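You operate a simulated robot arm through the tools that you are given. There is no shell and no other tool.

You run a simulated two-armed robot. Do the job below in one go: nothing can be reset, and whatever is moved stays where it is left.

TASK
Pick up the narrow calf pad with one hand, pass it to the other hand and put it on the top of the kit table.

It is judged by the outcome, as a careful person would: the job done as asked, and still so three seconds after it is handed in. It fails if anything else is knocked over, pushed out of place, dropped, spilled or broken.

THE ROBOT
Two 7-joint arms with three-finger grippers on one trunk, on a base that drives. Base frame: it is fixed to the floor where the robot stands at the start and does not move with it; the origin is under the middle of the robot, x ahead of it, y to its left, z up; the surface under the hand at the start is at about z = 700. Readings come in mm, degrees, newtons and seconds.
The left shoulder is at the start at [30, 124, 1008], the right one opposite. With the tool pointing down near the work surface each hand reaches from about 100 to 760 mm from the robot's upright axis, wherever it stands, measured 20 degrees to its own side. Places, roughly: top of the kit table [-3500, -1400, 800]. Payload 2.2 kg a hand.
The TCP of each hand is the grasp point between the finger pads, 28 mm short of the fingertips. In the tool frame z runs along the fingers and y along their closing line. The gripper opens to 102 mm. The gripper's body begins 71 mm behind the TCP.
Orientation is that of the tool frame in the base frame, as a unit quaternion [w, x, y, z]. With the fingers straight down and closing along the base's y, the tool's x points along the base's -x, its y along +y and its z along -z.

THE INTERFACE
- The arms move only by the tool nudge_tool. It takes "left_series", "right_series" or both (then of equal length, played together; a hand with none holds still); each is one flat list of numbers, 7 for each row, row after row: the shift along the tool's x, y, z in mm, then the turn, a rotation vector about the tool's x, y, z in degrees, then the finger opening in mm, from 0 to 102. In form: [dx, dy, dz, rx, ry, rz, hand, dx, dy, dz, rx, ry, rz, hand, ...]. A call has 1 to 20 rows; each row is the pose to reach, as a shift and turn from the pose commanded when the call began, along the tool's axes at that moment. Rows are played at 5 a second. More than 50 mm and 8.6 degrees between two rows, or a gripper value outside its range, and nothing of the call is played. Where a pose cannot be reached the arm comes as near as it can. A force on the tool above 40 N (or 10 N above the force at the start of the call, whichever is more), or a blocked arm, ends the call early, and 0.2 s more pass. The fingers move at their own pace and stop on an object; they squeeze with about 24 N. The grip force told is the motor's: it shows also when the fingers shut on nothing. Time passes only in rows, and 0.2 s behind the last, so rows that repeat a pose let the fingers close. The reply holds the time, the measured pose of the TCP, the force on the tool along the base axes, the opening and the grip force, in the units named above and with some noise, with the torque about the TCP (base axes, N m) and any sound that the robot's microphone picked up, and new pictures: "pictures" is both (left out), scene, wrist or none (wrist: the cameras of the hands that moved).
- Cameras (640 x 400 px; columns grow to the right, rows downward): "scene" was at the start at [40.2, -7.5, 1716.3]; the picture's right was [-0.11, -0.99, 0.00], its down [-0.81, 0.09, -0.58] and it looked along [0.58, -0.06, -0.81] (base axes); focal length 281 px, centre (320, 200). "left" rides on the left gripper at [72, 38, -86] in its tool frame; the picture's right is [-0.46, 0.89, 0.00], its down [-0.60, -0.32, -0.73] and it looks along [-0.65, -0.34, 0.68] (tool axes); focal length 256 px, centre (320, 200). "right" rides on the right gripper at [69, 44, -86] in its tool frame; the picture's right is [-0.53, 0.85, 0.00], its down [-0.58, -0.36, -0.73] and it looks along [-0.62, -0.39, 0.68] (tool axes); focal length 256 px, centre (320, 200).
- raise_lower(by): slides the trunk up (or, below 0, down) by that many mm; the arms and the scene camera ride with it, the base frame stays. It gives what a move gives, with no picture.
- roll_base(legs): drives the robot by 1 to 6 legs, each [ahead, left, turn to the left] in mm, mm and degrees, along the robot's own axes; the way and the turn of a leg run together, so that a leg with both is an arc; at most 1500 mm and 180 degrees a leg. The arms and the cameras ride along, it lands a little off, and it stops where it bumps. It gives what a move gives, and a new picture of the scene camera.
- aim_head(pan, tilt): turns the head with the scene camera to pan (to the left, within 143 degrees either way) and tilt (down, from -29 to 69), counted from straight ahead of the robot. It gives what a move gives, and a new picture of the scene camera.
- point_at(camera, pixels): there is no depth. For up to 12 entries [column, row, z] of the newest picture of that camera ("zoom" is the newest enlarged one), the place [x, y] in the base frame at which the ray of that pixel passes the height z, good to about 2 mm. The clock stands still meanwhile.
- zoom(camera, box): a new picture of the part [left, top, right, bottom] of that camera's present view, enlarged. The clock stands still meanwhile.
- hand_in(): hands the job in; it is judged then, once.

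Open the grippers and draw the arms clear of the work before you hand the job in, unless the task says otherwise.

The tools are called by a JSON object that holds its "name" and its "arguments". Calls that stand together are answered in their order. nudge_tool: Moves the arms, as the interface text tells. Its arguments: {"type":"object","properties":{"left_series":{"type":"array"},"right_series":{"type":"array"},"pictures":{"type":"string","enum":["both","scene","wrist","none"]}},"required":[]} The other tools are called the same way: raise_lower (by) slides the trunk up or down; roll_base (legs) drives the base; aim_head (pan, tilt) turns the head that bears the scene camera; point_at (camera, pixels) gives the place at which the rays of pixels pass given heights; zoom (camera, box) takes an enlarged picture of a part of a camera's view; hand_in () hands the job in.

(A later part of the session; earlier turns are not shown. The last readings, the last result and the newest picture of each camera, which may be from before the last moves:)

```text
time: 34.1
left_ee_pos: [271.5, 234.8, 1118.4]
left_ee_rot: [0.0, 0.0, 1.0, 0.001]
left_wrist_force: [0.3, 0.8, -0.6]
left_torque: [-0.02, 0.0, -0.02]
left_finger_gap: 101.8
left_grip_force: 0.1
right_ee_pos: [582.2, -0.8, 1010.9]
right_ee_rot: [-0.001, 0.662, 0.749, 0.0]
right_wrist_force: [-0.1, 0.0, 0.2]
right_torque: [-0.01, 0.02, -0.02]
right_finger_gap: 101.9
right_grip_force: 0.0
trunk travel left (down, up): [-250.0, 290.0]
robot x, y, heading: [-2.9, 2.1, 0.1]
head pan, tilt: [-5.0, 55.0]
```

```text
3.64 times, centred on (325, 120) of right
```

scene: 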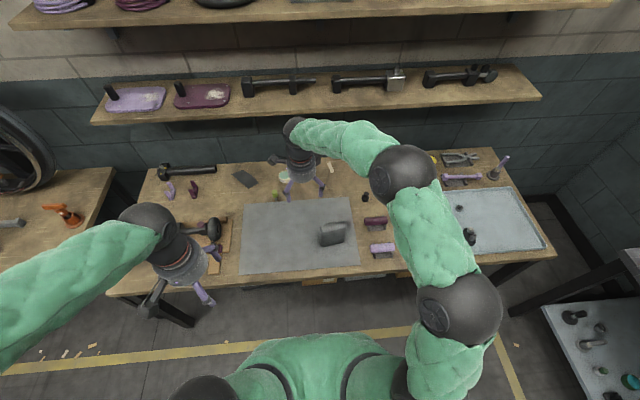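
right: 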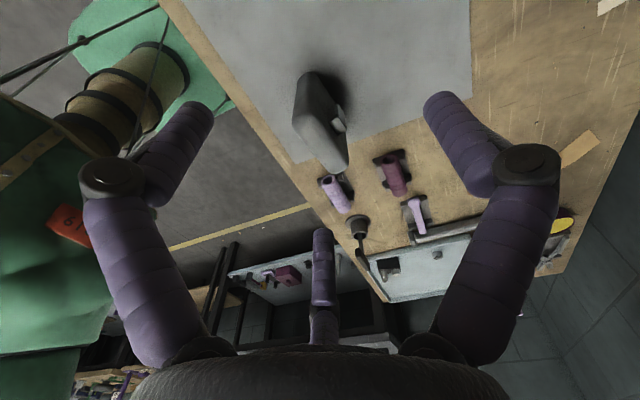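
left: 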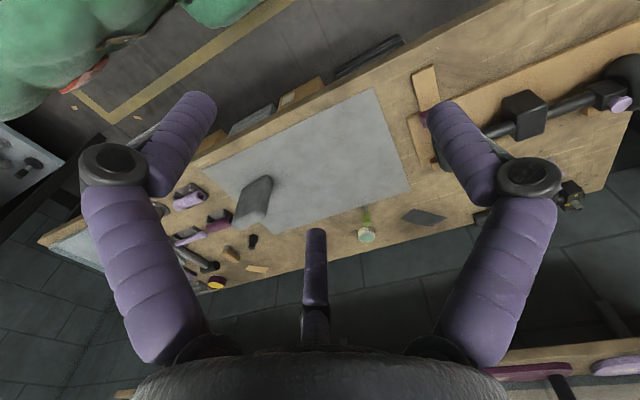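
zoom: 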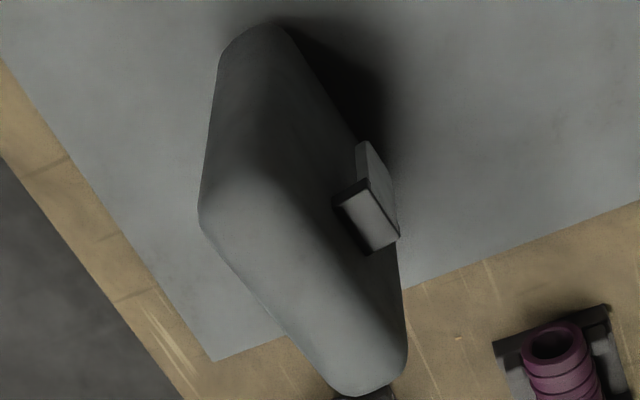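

{"name": "point_at", "arguments": {"camera": "right", "pixels": [[338.7, 114.5, 800], [347, 130.2, 800], [338.7, 134.6, 800], [329.7, 120.8, 800], [335.2, 104.9, 740], [335.2, 104.9, 760], [335.2, 104.9, 770], [338.7, 104.9, 760], [292.5, 124, 815], [343, 163, 815], [294, 80, 700], [314, 72.5, 700]]}}

```text
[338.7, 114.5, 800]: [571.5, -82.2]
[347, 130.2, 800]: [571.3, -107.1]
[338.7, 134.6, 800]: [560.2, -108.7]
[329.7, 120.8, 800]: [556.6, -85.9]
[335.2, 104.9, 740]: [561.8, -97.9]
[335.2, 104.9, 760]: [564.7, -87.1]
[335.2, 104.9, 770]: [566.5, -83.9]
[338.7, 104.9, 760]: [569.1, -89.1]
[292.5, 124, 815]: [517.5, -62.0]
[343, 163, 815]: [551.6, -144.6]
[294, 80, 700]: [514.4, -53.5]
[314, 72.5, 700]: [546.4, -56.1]
```

The bracket is a small block: x 558-572, y -82 to -108, z about 770-800. I will grip the pad's upper right part at y≈-122, beside the bracket; I move back over it and descend to z≈900.

{"name": "nudge_tool", "arguments": {"right_series": [-30, -14, 0, 0, 0, 0, 102, -60, -27, 0, 0, 0, 0, 102, -90, -40, 0, 0, 0, 0, 102, -115, -52, 0, 0, 0, 0, 102, -115, -52, 30, 0, 0, 0, 102, -115, -52, 60, 0, 0, 0, 102, -115, -52, 90, 0, 0, 0, 102, -115, -52, 110, 0, 0, 0, 102], "pictures": "both"}}

{"name": "zoom", "arguments": {"camera": "scene", "box": [280, 140, 400, 260]}}

```text
time: 35.9
left_ee_pos: [271.5, 233.4, 1117.9]
left_ee_rot: [0.0, 0.0, 1.0, 0.0]
left_wrist_force: [-0.1, 0.4, 0.8]
left_torque: [0.02, 0.03, 0.0]
left_finger_gap: 101.8
left_grip_force: 0.1
right_ee_pos: [546.9, -121.9, 901.3]
right_ee_rot: [0.0, 0.663, 0.749, 0.0]
right_wrist_force: [0.1, -0.4, -0.5]
right_torque: [-0.03, -0.02, 0.0]
right_finger_gap: 101.8
right_grip_force: 0.1
trunk travel left (down, up): [-250.0, 290.0]
robot x, y, heading: [0.5, 0.1, -0.2]
head pan, tilt: [-5.0, 55.0]
```

scene: 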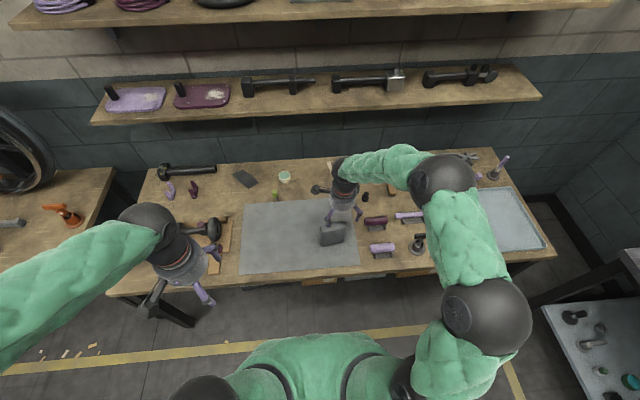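
right: 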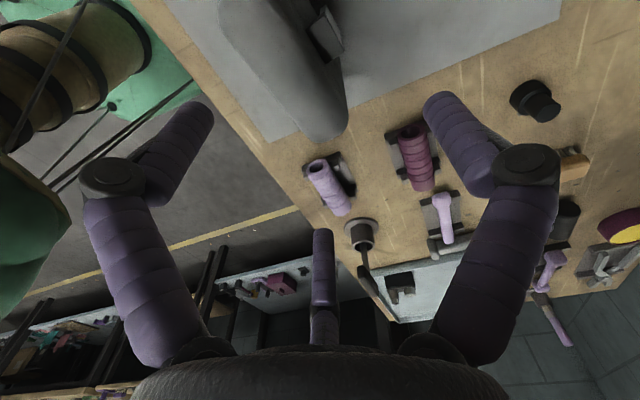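

```text
3.33 times, centred on (340, 200) of scene
```

zoom: 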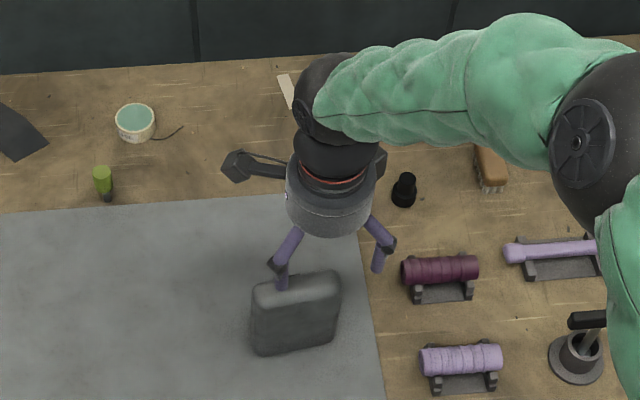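

The hand is at (547,-122,901), aligned with the pad. I shift 5 mm toward the robot so all prongs clear both faces, and descend to TCP z≈793 in small steps, watching force.

{"name": "nudge_tool", "arguments": {"right_series": [0, -5, 0, 0, 0, 0, 102, 0, -5, 20, 0, 0, 0, 102, 0, -5, 40, 0, 0, 0, 102, 0, -5, 60, 0, 0, 0, 102], "pictures": "both"}}

{"name": "zoom", "arguments": {"camera": "scene", "box": [290, 160, 390, 260]}}

```text
time: 36.9
left_ee_pos: [271.4, 235.4, 1118.0]
left_ee_rot: [0.001, 0.0, 1.0, 0.0]
left_wrist_force: [0.7, -1.0, 0.0]
left_torque: [0.05, 0.02, 0.01]
left_finger_gap: 101.8
left_grip_force: 0.0
right_ee_pos: [543.1, -123.6, 841.4]
right_ee_rot: [0.0, 0.662, 0.749, 0.0]
right_wrist_force: [0.3, -0.9, 0.6]
right_torque: [-0.01, 0.02, 0.0]
right_finger_gap: 102.1
right_grip_force: 0.0
trunk travel left (down, up): [-250.0, 290.0]
robot x, y, heading: [-0.4, -1.7, 0.0]
head pan, tilt: [-5.0, 55.0]
```

scene: 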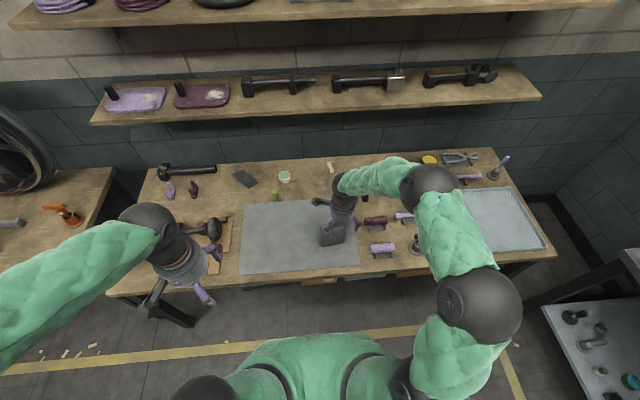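
right: 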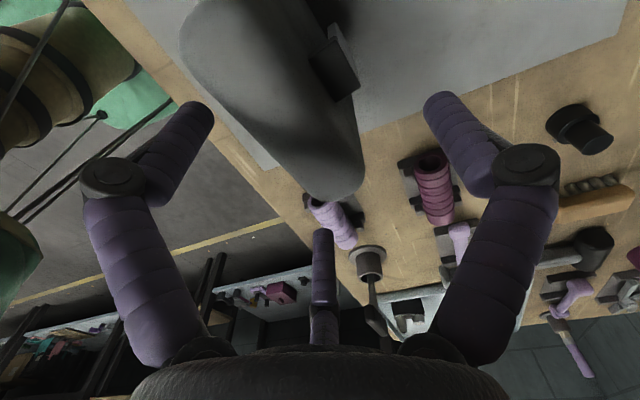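

```text
4.00 times, centred on (340, 210) of scene
```

zoom: 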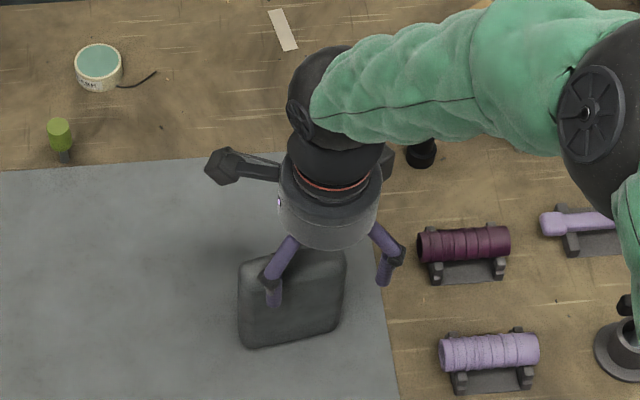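

Fingertips are at z≈813, no contact, with the pad between the prongs. I descend the remaining 48 mm.

{"name": "nudge_tool", "arguments": {"right_series": [0, 0, 12, 0, 0, 0, 102, 0, 0, 24, 0, 0, 0, 102, 0, 0, 36, 0, 0, 0, 102, 0, 0, 48, 0, 0, 0, 102], "pictures": "both"}}

{"name": "zoom", "arguments": {"camera": "scene", "box": [290, 160, 390, 260]}}

```text
time: 37.9
left_ee_pos: [272.4, 234.1, 1119.0]
left_ee_rot: [0.0, 0.0, 1.0, 0.0]
left_wrist_force: [0.5, 1.5, -0.4]
left_torque: [-0.03, 0.01, 0.01]
left_finger_gap: 102.1
left_grip_force: 0.0
right_ee_pos: [540.1, -122.8, 793.5]
right_ee_rot: [0.0, 0.663, 0.749, 0.0]
right_wrist_force: [0.9, 0.6, -0.5]
right_torque: [0.0, 0.01, -0.03]
right_finger_gap: 102.1
right_grip_force: 0.0
trunk travel left (down, up): [-250.0, 290.0]
robot x, y, heading: [-2.2, -0.6, 0.1]
head pan, tilt: [-5.0, 55.0]
```

scene: 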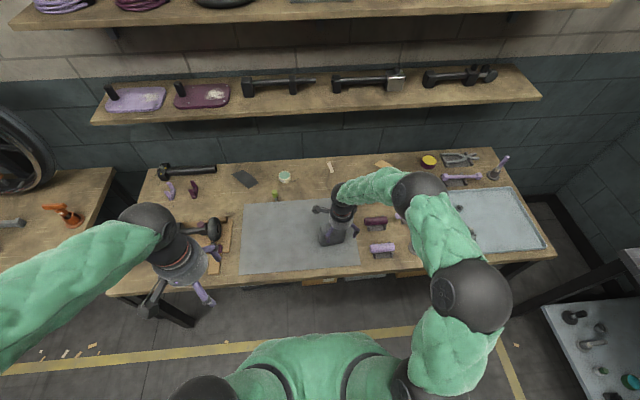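
right: 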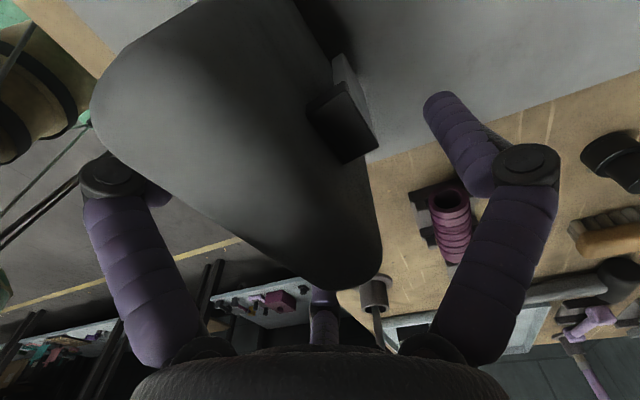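

```text
4.00 times, centred on (340, 210) of scene
```

zoom: 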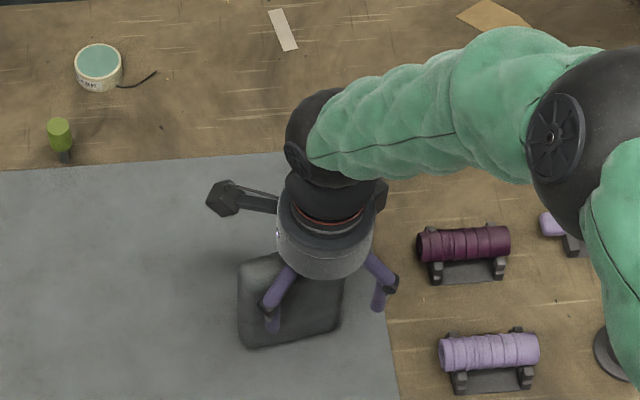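

No contact so far; the pad sits between the prongs, the bracket left of the grip. I close in steps to find when the fingers touch.

{"name": "nudge_tool", "arguments": {"right_series": [0, 0, 0, 0, 0, 0, 80, 0, 0, 0, 0, 0, 0, 60, 0, 0, 0, 0, 0, 0, 54, 0, 0, 0, 0, 0, 0, 54], "pictures": "wrist"}}

```text
time: 38.9
left_ee_pos: [272.9, 232.9, 1118.5]
left_ee_rot: [0.0, 0.0, 1.0, 0.0]
left_wrist_force: [-1.2, 0.4, 0.0]
left_torque: [0.0, 0.02, 0.0]
left_finger_gap: 102.0
left_grip_force: 0.1
right_ee_pos: [540.6, -122.8, 792.1]
right_ee_rot: [0.0, 0.663, 0.749, 0.0]
right_wrist_force: [-0.9, 0.7, 0.2]
right_torque: [0.0, 0.07, 0.04]
right_finger_gap: 54.3
right_grip_force: 0.1
trunk travel left (down, up): [-250.0, 290.0]
robot x, y, heading: [-4.2, 1.6, 0.3]
head pan, tilt: [-5.0, 55.0]
```

right: 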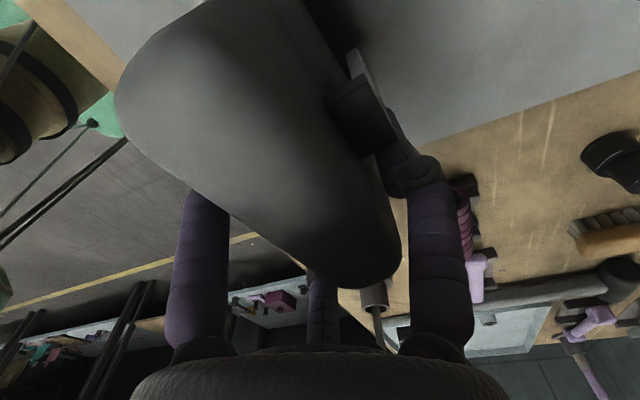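

The pad shifted a little in the view (bracket from about (345,120) to (362,115)), so the front side touched first. I measure where it is now.

{"name": "zoom", "arguments": {"camera": "right", "box": [280, 20, 440, 160]}}

{"name": "zoom", "arguments": {"camera": "scene", "box": [310, 200, 370, 255]}}

{"name": "point_at", "arguments": {"camera": "right", "pixels": [[363, 158, 800], [397, 140, 800], [326, 96, 800], [358, 76, 800]]}}

```text
2.86 times, centred on (360, 90) of right
```

zoom: 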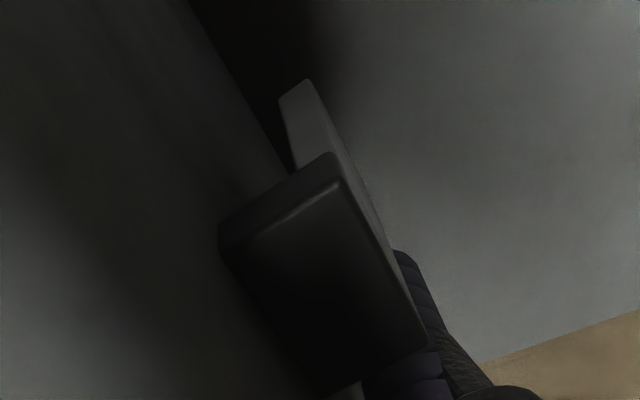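

```text
7.27 times, centred on (340, 228) of scene
```

zoom: 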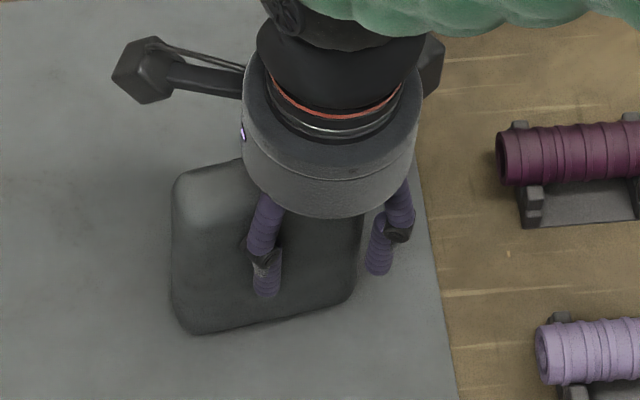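

```text
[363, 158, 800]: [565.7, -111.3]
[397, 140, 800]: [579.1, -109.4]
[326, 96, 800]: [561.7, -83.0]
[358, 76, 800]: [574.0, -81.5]
```

The front prongs did push the pad about 5 mm, so the hand really acts as a three-jaw one: single prong on +y, a pair on -y. A better grip is the single prong on the front centre and the pair straddling the bracket on the back; I open, rise, and turn back.

{"name": "nudge_tool", "arguments": {"right_series": [0, 0, 0, 0, 0, 0, 80, 0, -3, 0, 0, 0, 0, 102, 0, -3, 0, 0, 0, 0, 102, 0, -3, -25, 0, 0, 0, 102, 0, -3, -60, 0, 0, 0, 102, 0, -3, -100, 0, 0, 0, 102, 0, -3, -140, 0, 0, 0, 102, 0, -3, -170, 0, 0, 0, 102], "pictures": "both"}}

{"name": "zoom", "arguments": {"camera": "scene", "box": [310, 205, 360, 255]}}

```text
time: 40.7
left_ee_pos: [271.4, 234.2, 1118.0]
left_ee_rot: [0.0, 0.001, 1.0, 0.0]
left_wrist_force: [-0.4, 0.5, 0.0]
left_torque: [-0.02, -0.02, -0.01]
left_finger_gap: 101.8
left_grip_force: 0.1
right_ee_pos: [537.4, -123.9, 965.5]
right_ee_rot: [-0.001, 0.662, 0.749, -0.001]
right_wrist_force: [-0.3, 0.7, 0.1]
right_torque: [0.01, -0.02, 0.05]
right_finger_gap: 102.3
right_grip_force: 0.1
trunk travel left (down, up): [-250.0, 290.0]
robot x, y, heading: [-3.1, 1.9, 0.3]
head pan, tilt: [-5.0, 55.0]
```

scene: 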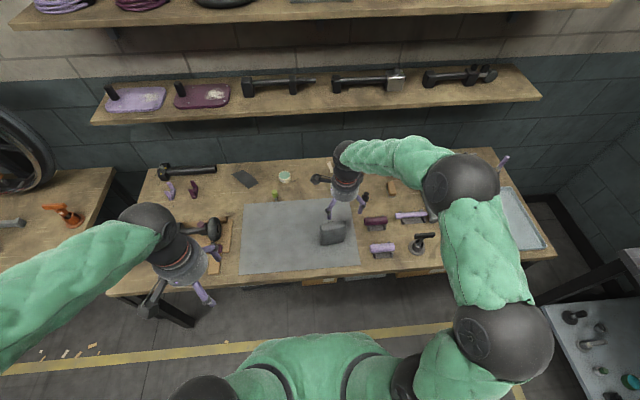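
right: 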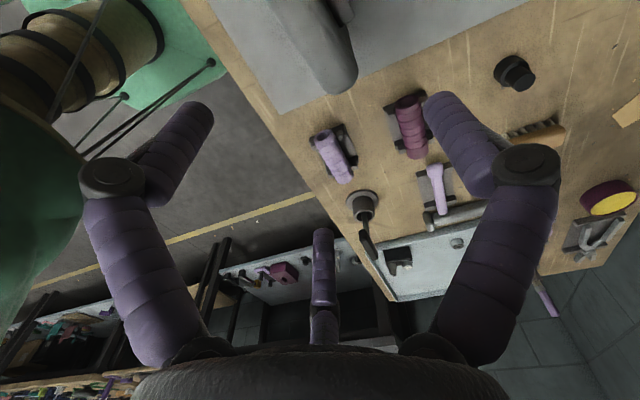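

```text
8.00 times, centred on (335, 230) of scene
```

zoom: 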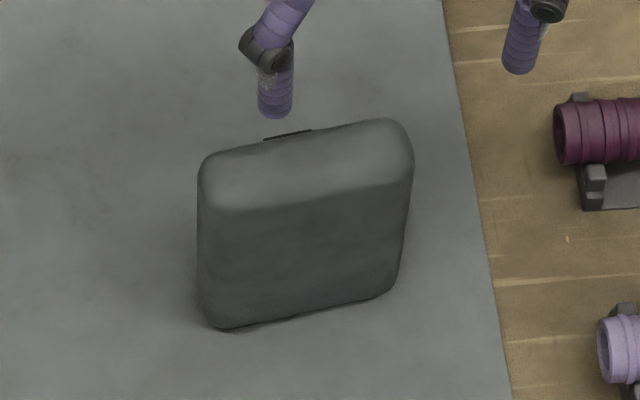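

The pad stands as it did. I re-measure its edges in this zoom.

{"name": "point_at", "arguments": {"camera": "zoom", "pixels": [[222, 328, 700], [380, 300, 700], [264, 140, 800], [311, 130, 800], [212, 158, 818], [395, 122, 818], [198, 190, 780], [412, 160, 780], [218, 212, 815], [398, 182, 815]]}}

```text
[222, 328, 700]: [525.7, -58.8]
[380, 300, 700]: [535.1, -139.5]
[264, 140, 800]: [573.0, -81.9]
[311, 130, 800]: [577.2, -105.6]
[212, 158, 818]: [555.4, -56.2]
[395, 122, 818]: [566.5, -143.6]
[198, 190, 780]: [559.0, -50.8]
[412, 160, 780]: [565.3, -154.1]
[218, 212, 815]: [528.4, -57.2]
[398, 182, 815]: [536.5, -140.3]
```

The pad is at centre about (546,-97), yaw ~6.8°. I turn the right hand by -180° back to yaw +97° and centre it at (554,-96), allowing for the three-jaw offset.

{"name": "nudge_tool", "arguments": {"right_series": [2, 2, 0, 0, 0, -8, 102, 5, 4, 0, 0, 0, -16, 102, 8, 6, 0, 0, 0, -24, 102, 11, 8, 0, 0, 0, -32, 102, 14, 10, 0, 0, 0, -40, 102, 17, 12, 0, 0, 0, -48, 102, 20, 14, 0, 0, 0, -56, 102, 22, 17, 0, 0, 0, -64, 102, 24, 19, 0, 0, 0, -72, 102, 25.7, 20.3, 0, 0, 0, -80, 102, 25.7, 20.3, 0, 0, 0, -88, 102, 25.7, 20.3, 0, 0, 0, -96, 102, 25.7, 20.3, 0, 0, 0, -104, 102, 25.7, 20.3, 0, 0, 0, -112, 102, 25.7, 20.3, 0, 0, 0, -120, 102, 25.7, 20.3, 0, 0, 0, -128, 102, 25.7, 20.3, 0, 0, 0, -136, 102, 25.7, 20.3, 0, 0, 0, -144, 102, 25.7, 20.3, 0, 0, 0, -152, 102, 25.7, 20.3, 0, 0, 0, -160, 102], "pictures": "none"}}

{"name": "nudge_tool", "arguments": {"right_series": [0, 0, 0, 0, 0, -8, 102, 0, 0, 0, 0, 0, -15, 102, 0, 0, 0, 0, 0, -20, 102], "pictures": "both"}}

{"name": "zoom", "arguments": {"camera": "right", "box": [220, 0, 420, 125]}}

```text
time: 44.9
left_ee_pos: [272.1, 233.6, 1118.7]
left_ee_rot: [0.0, 0.0, 1.0, 0.001]
left_wrist_force: [0.4, 0.4, -0.2]
left_torque: [0.01, -0.01, -0.02]
left_finger_gap: 102.0
left_grip_force: 0.0
right_ee_pos: [555.9, -94.5, 962.4]
right_ee_rot: [0.0, -0.623, 0.782, 0.0]
right_wrist_force: [0.1, 0.7, -1.0]
right_torque: [-0.01, 0.03, 0.0]
right_finger_gap: 102.2
right_grip_force: 0.0
trunk travel left (down, up): [-250.0, 290.0]
robot x, y, heading: [0.5, 0.5, 0.4]
head pan, tilt: [-5.0, 55.0]
```

```text
time: 45.7
left_ee_pos: [271.6, 234.2, 1117.7]
left_ee_rot: [-0.001, 0.0, 1.0, -0.001]
left_wrist_force: [-0.7, 0.5, 0.1]
left_torque: [-0.02, -0.02, -0.01]
left_finger_gap: 102.1
left_grip_force: 0.1
right_ee_pos: [555.5, -95.4, 962.8]
right_ee_rot: [-0.001, 0.749, -0.662, 0.0]
right_wrist_force: [0.3, -0.5, 1.3]
right_torque: [0.01, -0.01, -0.01]
right_finger_gap: 102.1
right_grip_force: 0.0
trunk travel left (down, up): [-250.0, 290.0]
robot x, y, heading: [-1.0, -3.0, 0.2]
head pan, tilt: [-5.0, 55.0]
```

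scene: 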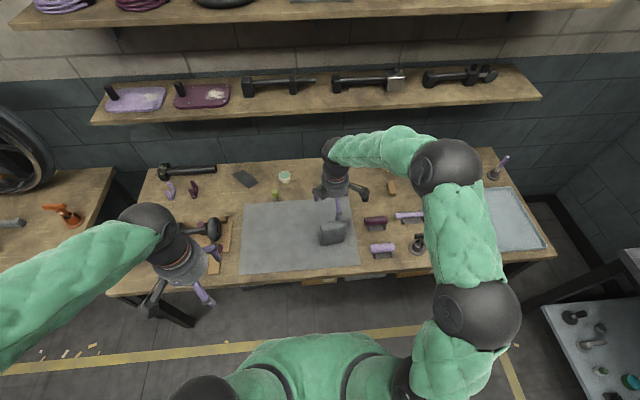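
right: 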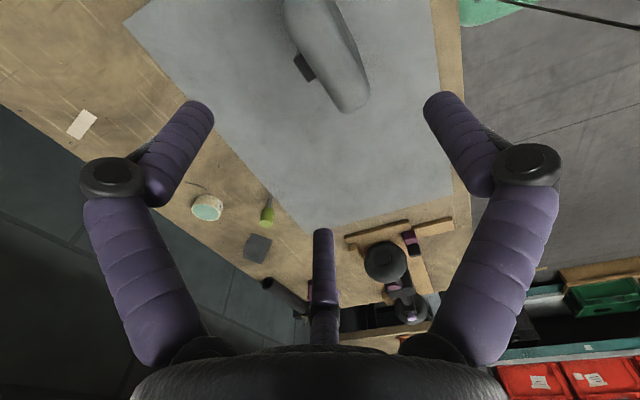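

```text
3.20 times, centred on (320, 62) of right
```

zoom: 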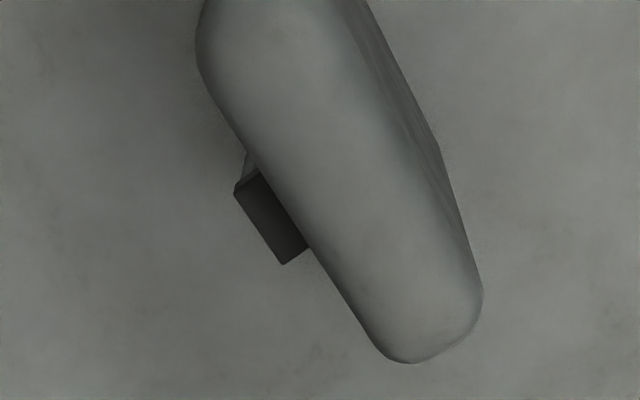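

{"name": "point_at", "arguments": {"camera": "right", "pixels": [[293.75, 59.5, 800], [308.4, 82.3, 800], [316.25, 77, 800], [301.3, 54.2, 800], [348, 112.6, 810], [370.6, 93.3, 810], [338, 106, 810], [281, 9, 810]]}}

```text
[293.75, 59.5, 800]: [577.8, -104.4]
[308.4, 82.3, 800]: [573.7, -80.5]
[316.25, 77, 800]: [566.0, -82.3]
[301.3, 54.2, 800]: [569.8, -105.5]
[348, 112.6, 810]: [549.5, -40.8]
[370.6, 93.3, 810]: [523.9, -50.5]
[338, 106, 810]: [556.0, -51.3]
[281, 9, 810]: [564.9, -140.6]
```

The bracket is centred under the hand (0.4 mm off), back face at about -7 and front face at about +25 along the closing line, which fits. I descend to TCP z≈806.

{"name": "nudge_tool", "arguments": {"right_series": [0, 0, 35, 0, 0, 0, 102, 0, 0, 70, 0, 0, 0, 102, 0, 0, 100, 0, 0, 0, 102, 0, 0, 120, 0, 0, 0, 102, 0, 0, 135, 0, 0, 0, 102, 0, 0, 147, 0, 0, 0, 102, 0, 0, 157, 0, 0, 0, 102], "pictures": "both"}}

{"name": "zoom", "arguments": {"camera": "scene", "box": [305, 195, 365, 255]}}

```text
time: 47.3
left_ee_pos: [271.2, 233.6, 1118.4]
left_ee_rot: [0.0, 0.0, 1.0, -0.001]
left_wrist_force: [-0.2, 0.2, -0.4]
left_torque: [0.04, -0.01, 0.0]
left_finger_gap: 102.1
left_grip_force: 0.0
right_ee_pos: [554.2, -94.5, 806.5]
right_ee_rot: [0.0, 0.748, -0.663, 0.0]
right_wrist_force: [-0.7, -0.9, -0.5]
right_torque: [-0.03, 0.0, 0.03]
right_finger_gap: 101.8
right_grip_force: 0.1
trunk travel left (down, up): [-250.0, 290.0]
robot x, y, heading: [-0.8, 0.0, -0.1]
head pan, tilt: [-5.0, 55.0]
```

scene: 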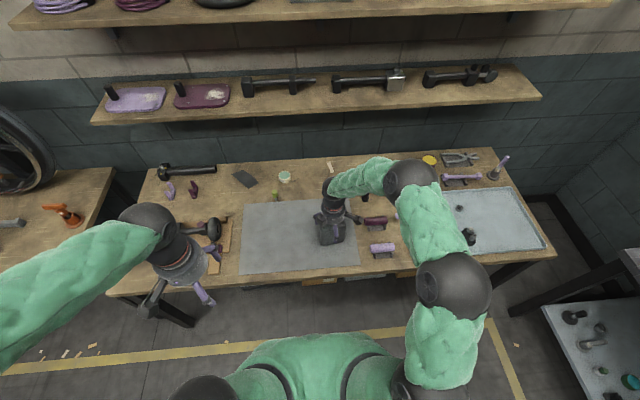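
right: 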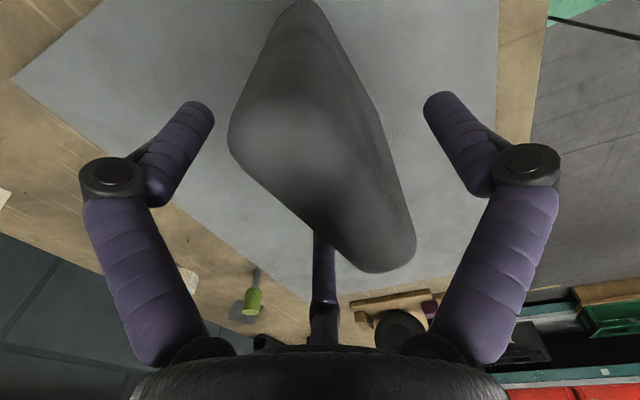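

```text
6.67 times, centred on (335, 225) of scene
```

zoom: 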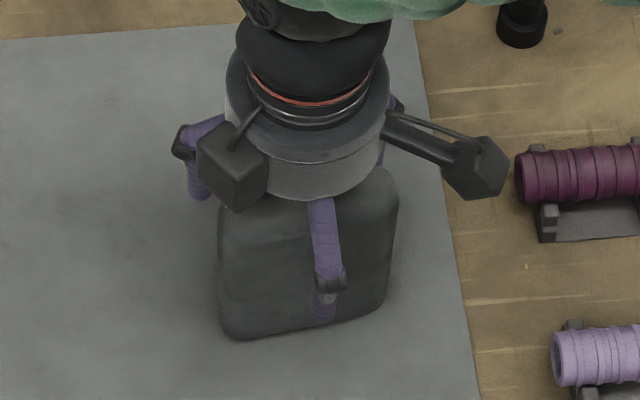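

The pad sits between the prongs with the lone prong centred on the front. I close stepwise to 52 and look.

{"name": "nudge_tool", "arguments": {"right_series": [0, 0, 0, 0, 0, 0, 80, 0, 0, 0, 0, 0, 0, 62, 0, 0, 0, 0, 0, 0, 54, 0, 0, 0, 0, 0, 0, 54], "pictures": "both"}}

{"name": "zoom", "arguments": {"camera": "scene", "box": [305, 195, 365, 255]}}

```text
time: 48.3
left_ee_pos: [271.0, 232.9, 1118.3]
left_ee_rot: [0.0, 0.0, 1.0, 0.0]
left_wrist_force: [0.1, 0.2, 0.2]
left_torque: [0.03, -0.04, 0.03]
left_finger_gap: 102.0
left_grip_force: 0.0
right_ee_pos: [555.1, -94.9, 807.2]
right_ee_rot: [0.0, 0.749, -0.663, 0.0]
right_wrist_force: [-0.2, 0.0, 0.2]
right_torque: [-0.02, 0.04, 0.01]
right_finger_gap: 54.4
right_grip_force: 0.4
trunk travel left (down, up): [-250.0, 290.0]
robot x, y, heading: [-0.0, 1.5, -0.0]
head pan, tilt: [-5.0, 55.0]
```

scene: 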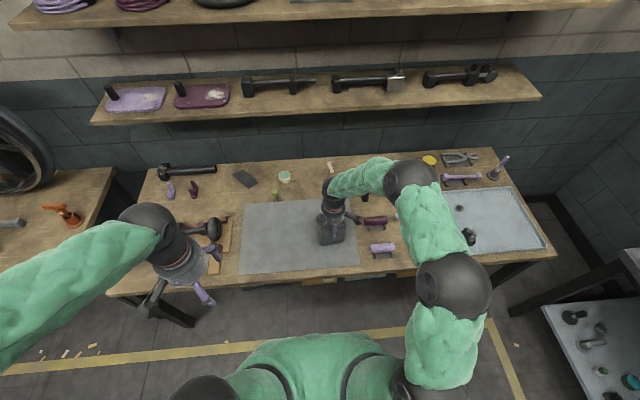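
right: 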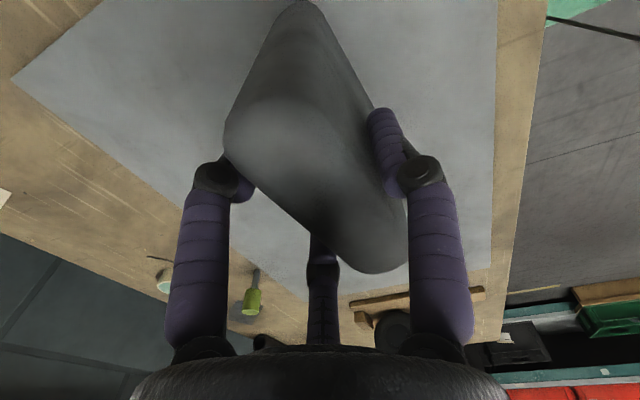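

```text
6.67 times, centred on (335, 225) of scene
```

zoom: 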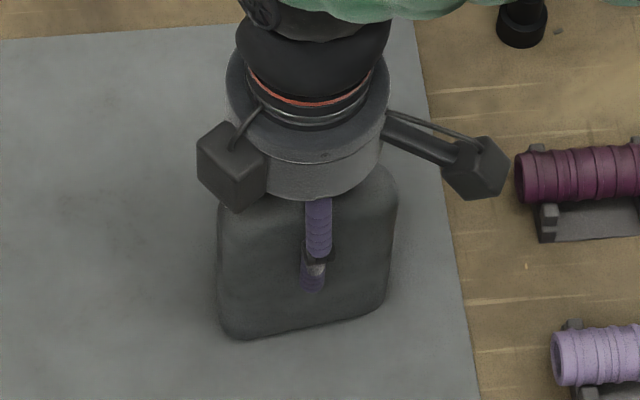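

The prongs straddle the pad evenly and it has not moved. I close fully and hold for the fingers to settle.

{"name": "nudge_tool", "arguments": {"right_series": [0, 0, 0, 0, 0, 0, 48, 0, 0, 0, 0, 0, 0, 40, 0, 0, 0, 0, 0, 0, 30, 0, 0, 0, 0, 0, 0, 20, 0, 0, 0, 0, 0, 0, 20], "pictures": "both"}}

{"name": "zoom", "arguments": {"camera": "scene", "box": [305, 195, 365, 255]}}

```text
time: 49.5
left_ee_pos: [271.2, 233.4, 1118.3]
left_ee_rot: [0.0, 0.0, 1.0, 0.0]
left_wrist_force: [1.2, 0.4, -0.7]
left_torque: [-0.02, -0.01, 0.01]
left_finger_gap: 101.8
left_grip_force: 0.0
right_ee_pos: [553.7, -95.8, 808.8]
right_ee_rot: [-0.001, 0.749, -0.663, 0.0]
right_wrist_force: [-0.1, -0.4, 1.7]
right_torque: [0.02, 0.14, -0.01]
right_finger_gap: 49.0
right_grip_force: 24.2
trunk travel left (down, up): [-250.0, 290.0]
robot x, y, heading: [-0.7, 2.6, 0.0]
head pan, tilt: [-5.0, 55.0]
```

scene: 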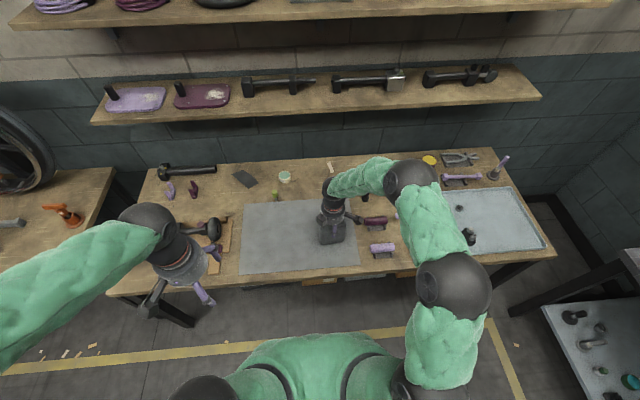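
right: 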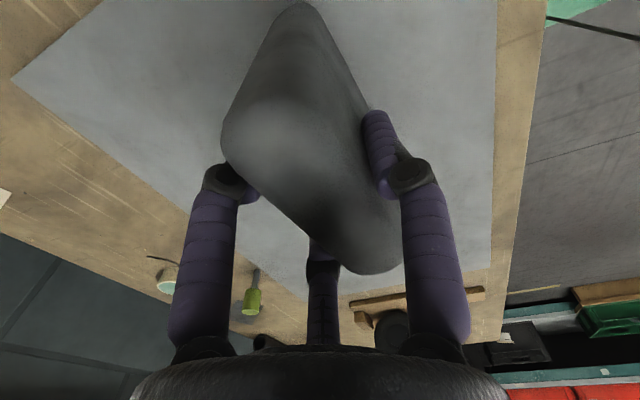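

```text
6.67 times, centred on (335, 225) of scene
```

zoom: 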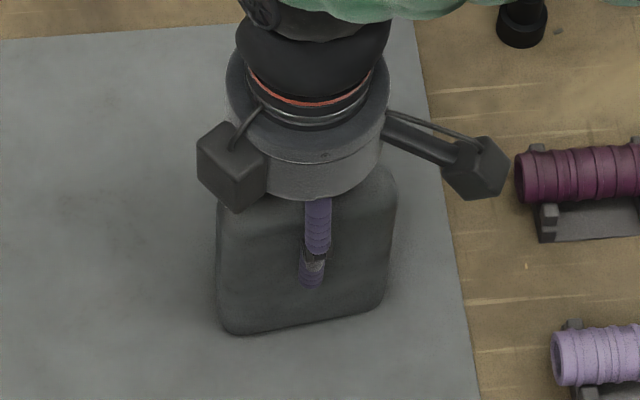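

The grip holds at 49 mm with 24 N, as expected for three prongs on a ~32 mm pad. I lift slowly and check.

{"name": "nudge_tool", "arguments": {"right_series": [0, 0, -5, 0, 0, 0, 20, 0, 0, -10, 0, 0, 0, 20, 0, 0, -20, 0, 0, 0, 20, 0, 0, -30, 0, 0, 0, 20, 0, 0, -40, 0, 0, 0, 20], "pictures": "both"}}

{"name": "zoom", "arguments": {"camera": "scene", "box": [295, 175, 375, 255]}}

```text
time: 50.7
left_ee_pos: [271.9, 233.1, 1120.1]
left_ee_rot: [0.001, 0.0, 1.0, -0.001]
left_wrist_force: [0.1, -0.3, 0.5]
left_torque: [0.01, 0.01, 0.01]
left_finger_gap: 102.1
left_grip_force: 0.1
right_ee_pos: [553.9, -96.3, 847.4]
right_ee_rot: [0.0, 0.749, -0.663, 0.0]
right_wrist_force: [0.1, -0.4, -1.9]
right_torque: [0.01, -0.04, 0.0]
right_finger_gap: 48.6
right_grip_force: 24.1
trunk travel left (down, up): [-250.0, 290.0]
robot x, y, heading: [-0.2, 0.2, 0.1]
head pan, tilt: [-5.0, 55.0]
```

scene: 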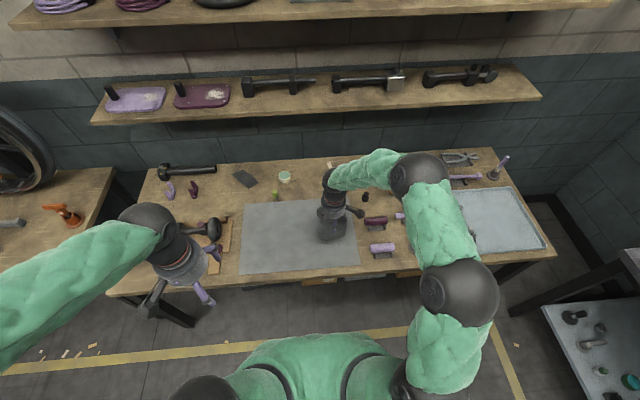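
right: 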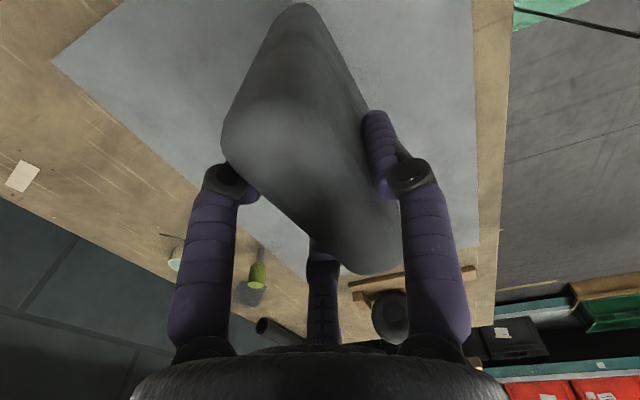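

```text
5.00 times, centred on (335, 215) of scene
```

zoom: 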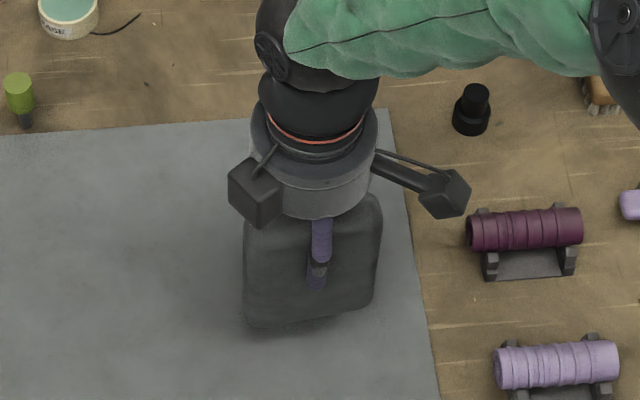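

The pad is lifted clean (about 2 N). I raise it and bring it to the hand-over place near (450,-60,1000), squaring the yaw to 90°.

{"name": "nudge_tool", "arguments": {"right_series": [0, 0, -40, 0, 0, 0, 20, -5, 10, -75, 0, 0, 1, 20, -12, 25, -105, 0, 0, 2, 20, -20, 40, -130, 0, 0, 3, 20, -28, 58, -148, 0, 0, 4, 20, -36, 75, -153, 0, 0, 5, 20, -44, 90, -153, 0, 0, 6, 20, -48.4, 98.8, -153, 0, 0, 7, 20], "pictures": "both"}}

```text
time: 52.5
left_ee_pos: [271.6, 233.6, 1118.6]
left_ee_rot: [0.0, 0.0, 1.0, 0.0]
left_wrist_force: [0.3, -0.8, -0.1]
left_torque: [0.03, 0.0, -0.06]
left_finger_gap: 102.2
left_grip_force: 0.2
right_ee_pos: [451.3, -58.9, 999.3]
right_ee_rot: [0.0, -0.707, 0.708, 0.0]
right_wrist_force: [-0.5, -1.0, -1.8]
right_torque: [0.01, -0.01, 0.01]
right_finger_gap: 48.4
right_grip_force: 23.8
trunk travel left (down, up): [-250.0, 290.0]
robot x, y, heading: [4.6, -2.5, -0.2]
head pan, tilt: [-5.0, 55.0]
```

scene: 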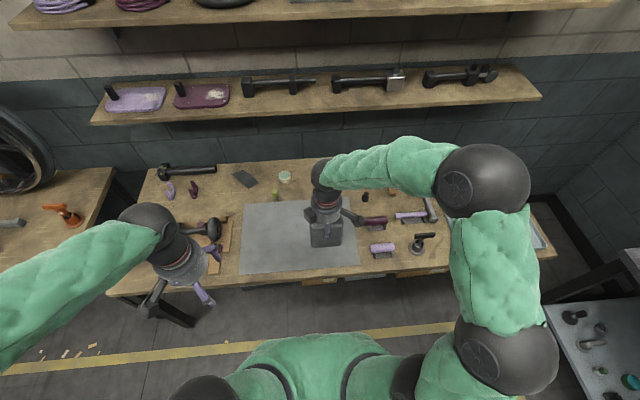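
right: 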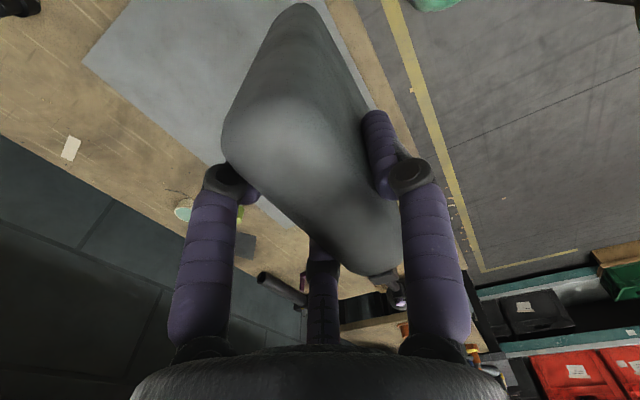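

The pad is held steady at (451,-59,999). Now I turn the left hand to point to the right (-y) with its single prong toward the back, well clear at y≈190.

{"name": "nudge_tool", "arguments": {"left_series": [-7, -3, 8, 4.62, -4.62, 4.62, 102, -14, -6, 16, 9.24, -9.24, 9.24, 102, -22, -9, 24, 13.86, -13.86, 13.86, 102, -29, -12, 31, 18.48, -18.48, 18.48, 102, -36, -15, 39, 23.1, -23.1, 23.1, 102, -43, -18, 47, 27.7, -27.7, 27.7, 102, -50, -21, 55, 32.3, -32.3, 32.3, 102, -58, -23, 63, 36.9, -36.9, 36.9, 102], "pictures": "both"}}

```text
time: 54.3
left_ee_pos: [328.2, 211.3, 1055.8]
left_ee_rot: [0.306, 0.305, 0.848, -0.306]
left_wrist_force: [0.5, 0.2, 0.9]
left_torque: [-0.03, 0.0, -0.03]
left_finger_gap: 101.8
left_grip_force: 0.0
right_ee_pos: [451.7, -57.8, 998.3]
right_ee_rot: [0.001, 0.708, -0.707, 0.0]
right_wrist_force: [-0.8, 0.7, -2.5]
right_torque: [0.01, -0.01, 0.0]
right_finger_gap: 48.7
right_grip_force: 23.6
trunk travel left (down, up): [-250.0, 290.0]
robot x, y, heading: [-0.9, 2.2, 0.0]
head pan, tilt: [-5.0, 55.0]
```

scene: 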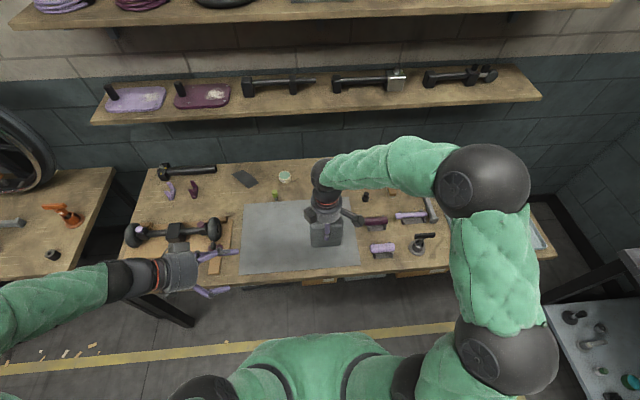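
left: 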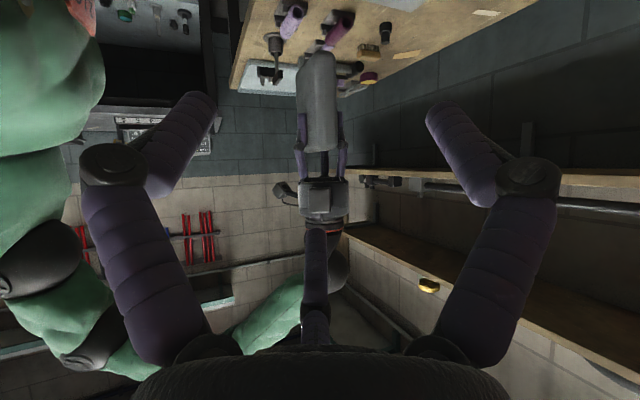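

The turn is tracking well; the left camera now sees the pad edge-on at (318,110). I finish the remaining 56° of turn in place.

{"name": "nudge_tool", "arguments": {"left_series": [0, 0, 0, 4.62, -4.62, 4.62, 102, 0, 0, 0, 9.24, -9.24, 9.24, 102, 0, 0, 0, 13.86, -13.86, 13.86, 102, 0, 0, 0, 18.48, -18.48, 18.48, 102, 0, 0, 0, 23.1, -23.1, 23.1, 102, 0, 0, 0, 27.7, -27.7, 27.7, 102, 0, 0, 0, 32.3, -32.3, 32.3, 102], "pictures": "both"}}

```text
time: 55.9
left_ee_pos: [329.0, 210.7, 1056.5]
left_ee_rot: [0.5, 0.5, 0.5, -0.5]
left_wrist_force: [0.3, 0.3, -0.9]
left_torque: [-0.04, 0.01, 0.0]
left_finger_gap: 102.0
left_grip_force: 0.1
right_ee_pos: [451.8, -59.9, 997.7]
right_ee_rot: [0.0, -0.707, 0.708, 0.001]
right_wrist_force: [-0.8, 0.2, -1.9]
right_torque: [-0.03, -0.01, -0.01]
right_finger_gap: 48.4
right_grip_force: 23.7
trunk travel left (down, up): [-250.0, 290.0]
robot x, y, heading: [-1.6, 2.3, -0.2]
head pan, tilt: [-5.0, 55.0]
```

scene: 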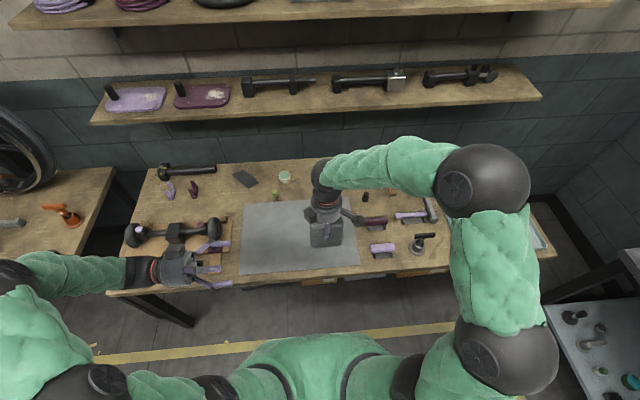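
left: 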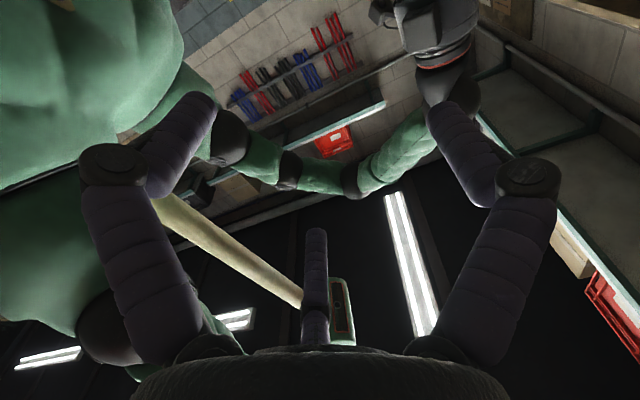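

The left hand now points right as wanted ([0.5,0.5,0.5,-0.5]). I check what lies under its approach path before lowering it.

{"name": "point_at", "arguments": {"camera": "scene", "pixels": [[213, 228, 780], [220, 258, 720], [176, 240, 780], [135, 232, 780], [240, 235, 700], [239, 275, 700], [213, 228, 820]]}}

{"name": "zoom", "arguments": {"camera": "scene", "box": [110, 200, 270, 300]}}

```text
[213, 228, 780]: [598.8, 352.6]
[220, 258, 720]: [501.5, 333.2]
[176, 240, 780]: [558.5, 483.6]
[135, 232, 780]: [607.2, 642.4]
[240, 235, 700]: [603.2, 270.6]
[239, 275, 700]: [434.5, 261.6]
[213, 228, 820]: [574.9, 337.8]
```

```text
4.00 times, centred on (190, 250) of scene
```

zoom: 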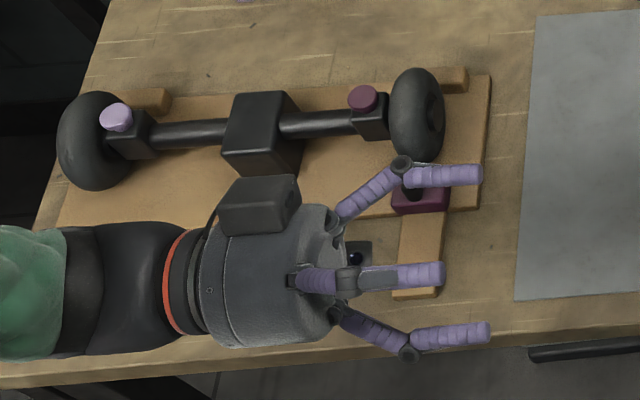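

Clear, but for margin I do the hand-over higher: raise the right hand by 80 mm and bring the left hand to its approach pose (433, 110, 1015).

{"name": "nudge_tool", "arguments": {"right_series": [0, 0, -20, 0, 0, 0, 20, 0, 0, -40, 0, 0, 0, 20, 0, 0, -60, 0, 0, 0, 20, 0, 0, -80, 0, 0, 0, 20, 0, 0, -80, 0, 0, 0, 20], "left_series": [8, 20, 20, 0, 0, 0, 102, 16, 40, 40, 0, 0, 0, 102, 24, 60, 60, 0, 0, 0, 102, 33, 82, 80, 0, 0, 0, 102, 41.5, 104.4, 101, 0, 0, 0, 102], "pictures": "both"}}

{"name": "zoom", "arguments": {"camera": "scene", "box": [200, 130, 420, 290]}}

```text
time: 57.1
left_ee_pos: [433.5, 108.3, 1013.4]
left_ee_rot: [0.5, 0.499, 0.501, -0.5]
left_wrist_force: [-0.2, 0.1, -0.7]
left_torque: [0.01, -0.01, -0.01]
left_finger_gap: 102.2
left_grip_force: 0.0
right_ee_pos: [451.3, -58.9, 1079.7]
right_ee_rot: [0.001, 0.707, -0.707, -0.001]
right_wrist_force: [-0.4, 0.5, -1.7]
right_torque: [0.04, 0.0, -0.01]
right_finger_gap: 48.7
right_grip_force: 23.7
trunk travel left (down, up): [-250.0, 290.0]
robot x, y, heading: [2.5, 1.8, 0.1]
head pan, tilt: [-5.0, 55.0]
```

scene: 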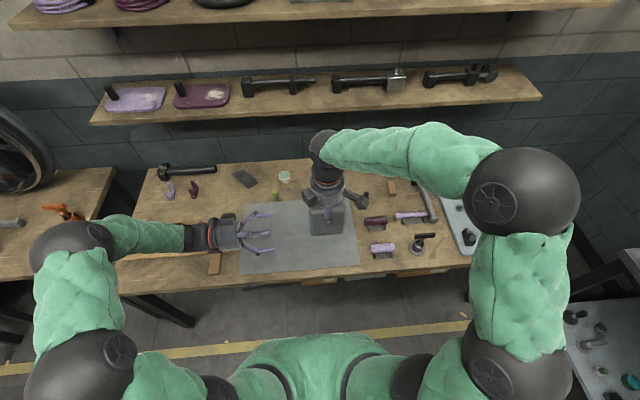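
right: 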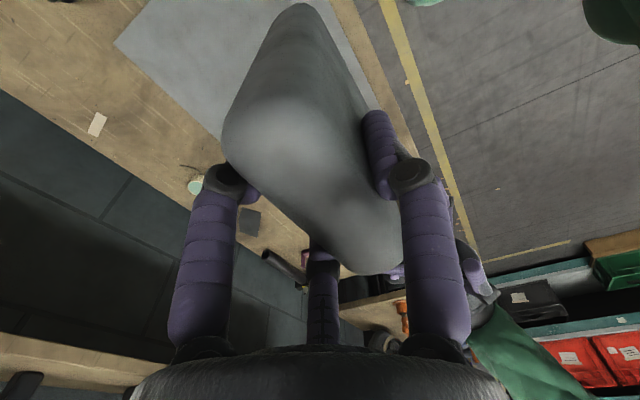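
left: 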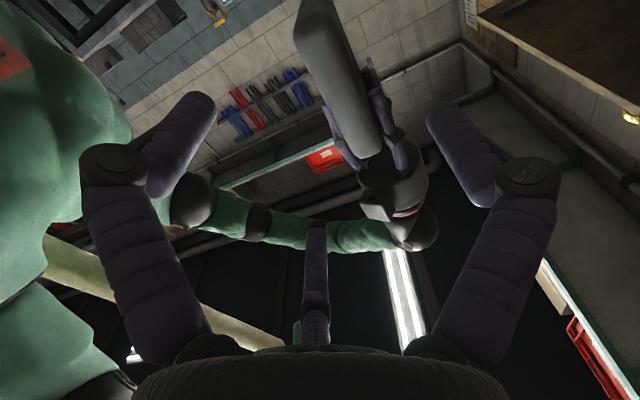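

```text
2.50 times, centred on (310, 210) of scene
```

zoom: 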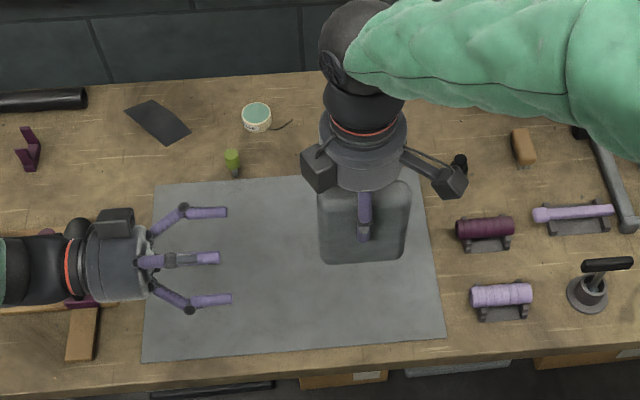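

The left camera sees the pad's left edge from (325,0) to (370,150). I zoom to check its lateral alignment with the left hand's prongs.

{"name": "zoom", "arguments": {"camera": "left", "box": [240, 0, 460, 200]}}

{"name": "point_at", "arguments": {"camera": "left", "pixels": [[296, 30, 990], [296, 30, 980], [345, 20, 990], [345, 20, 980], [342, 130, 1080], [368, 155, 1090], [381, 128, 1080]]}}

```text
2.00 times, centred on (350, 100) of left
```

zoom: 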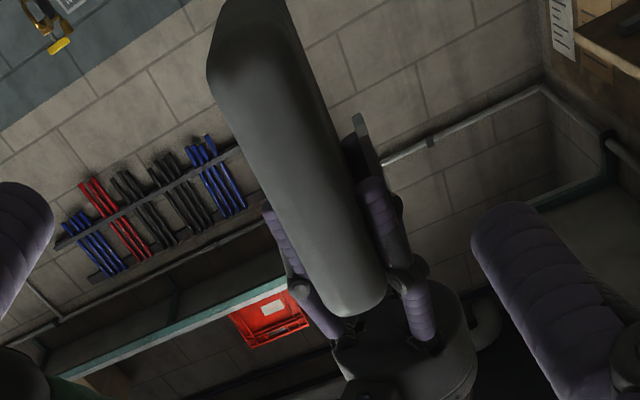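

```text
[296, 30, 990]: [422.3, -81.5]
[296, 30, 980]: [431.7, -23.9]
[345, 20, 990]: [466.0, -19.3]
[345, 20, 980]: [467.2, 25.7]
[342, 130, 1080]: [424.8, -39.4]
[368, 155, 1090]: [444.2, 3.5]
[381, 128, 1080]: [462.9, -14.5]
```

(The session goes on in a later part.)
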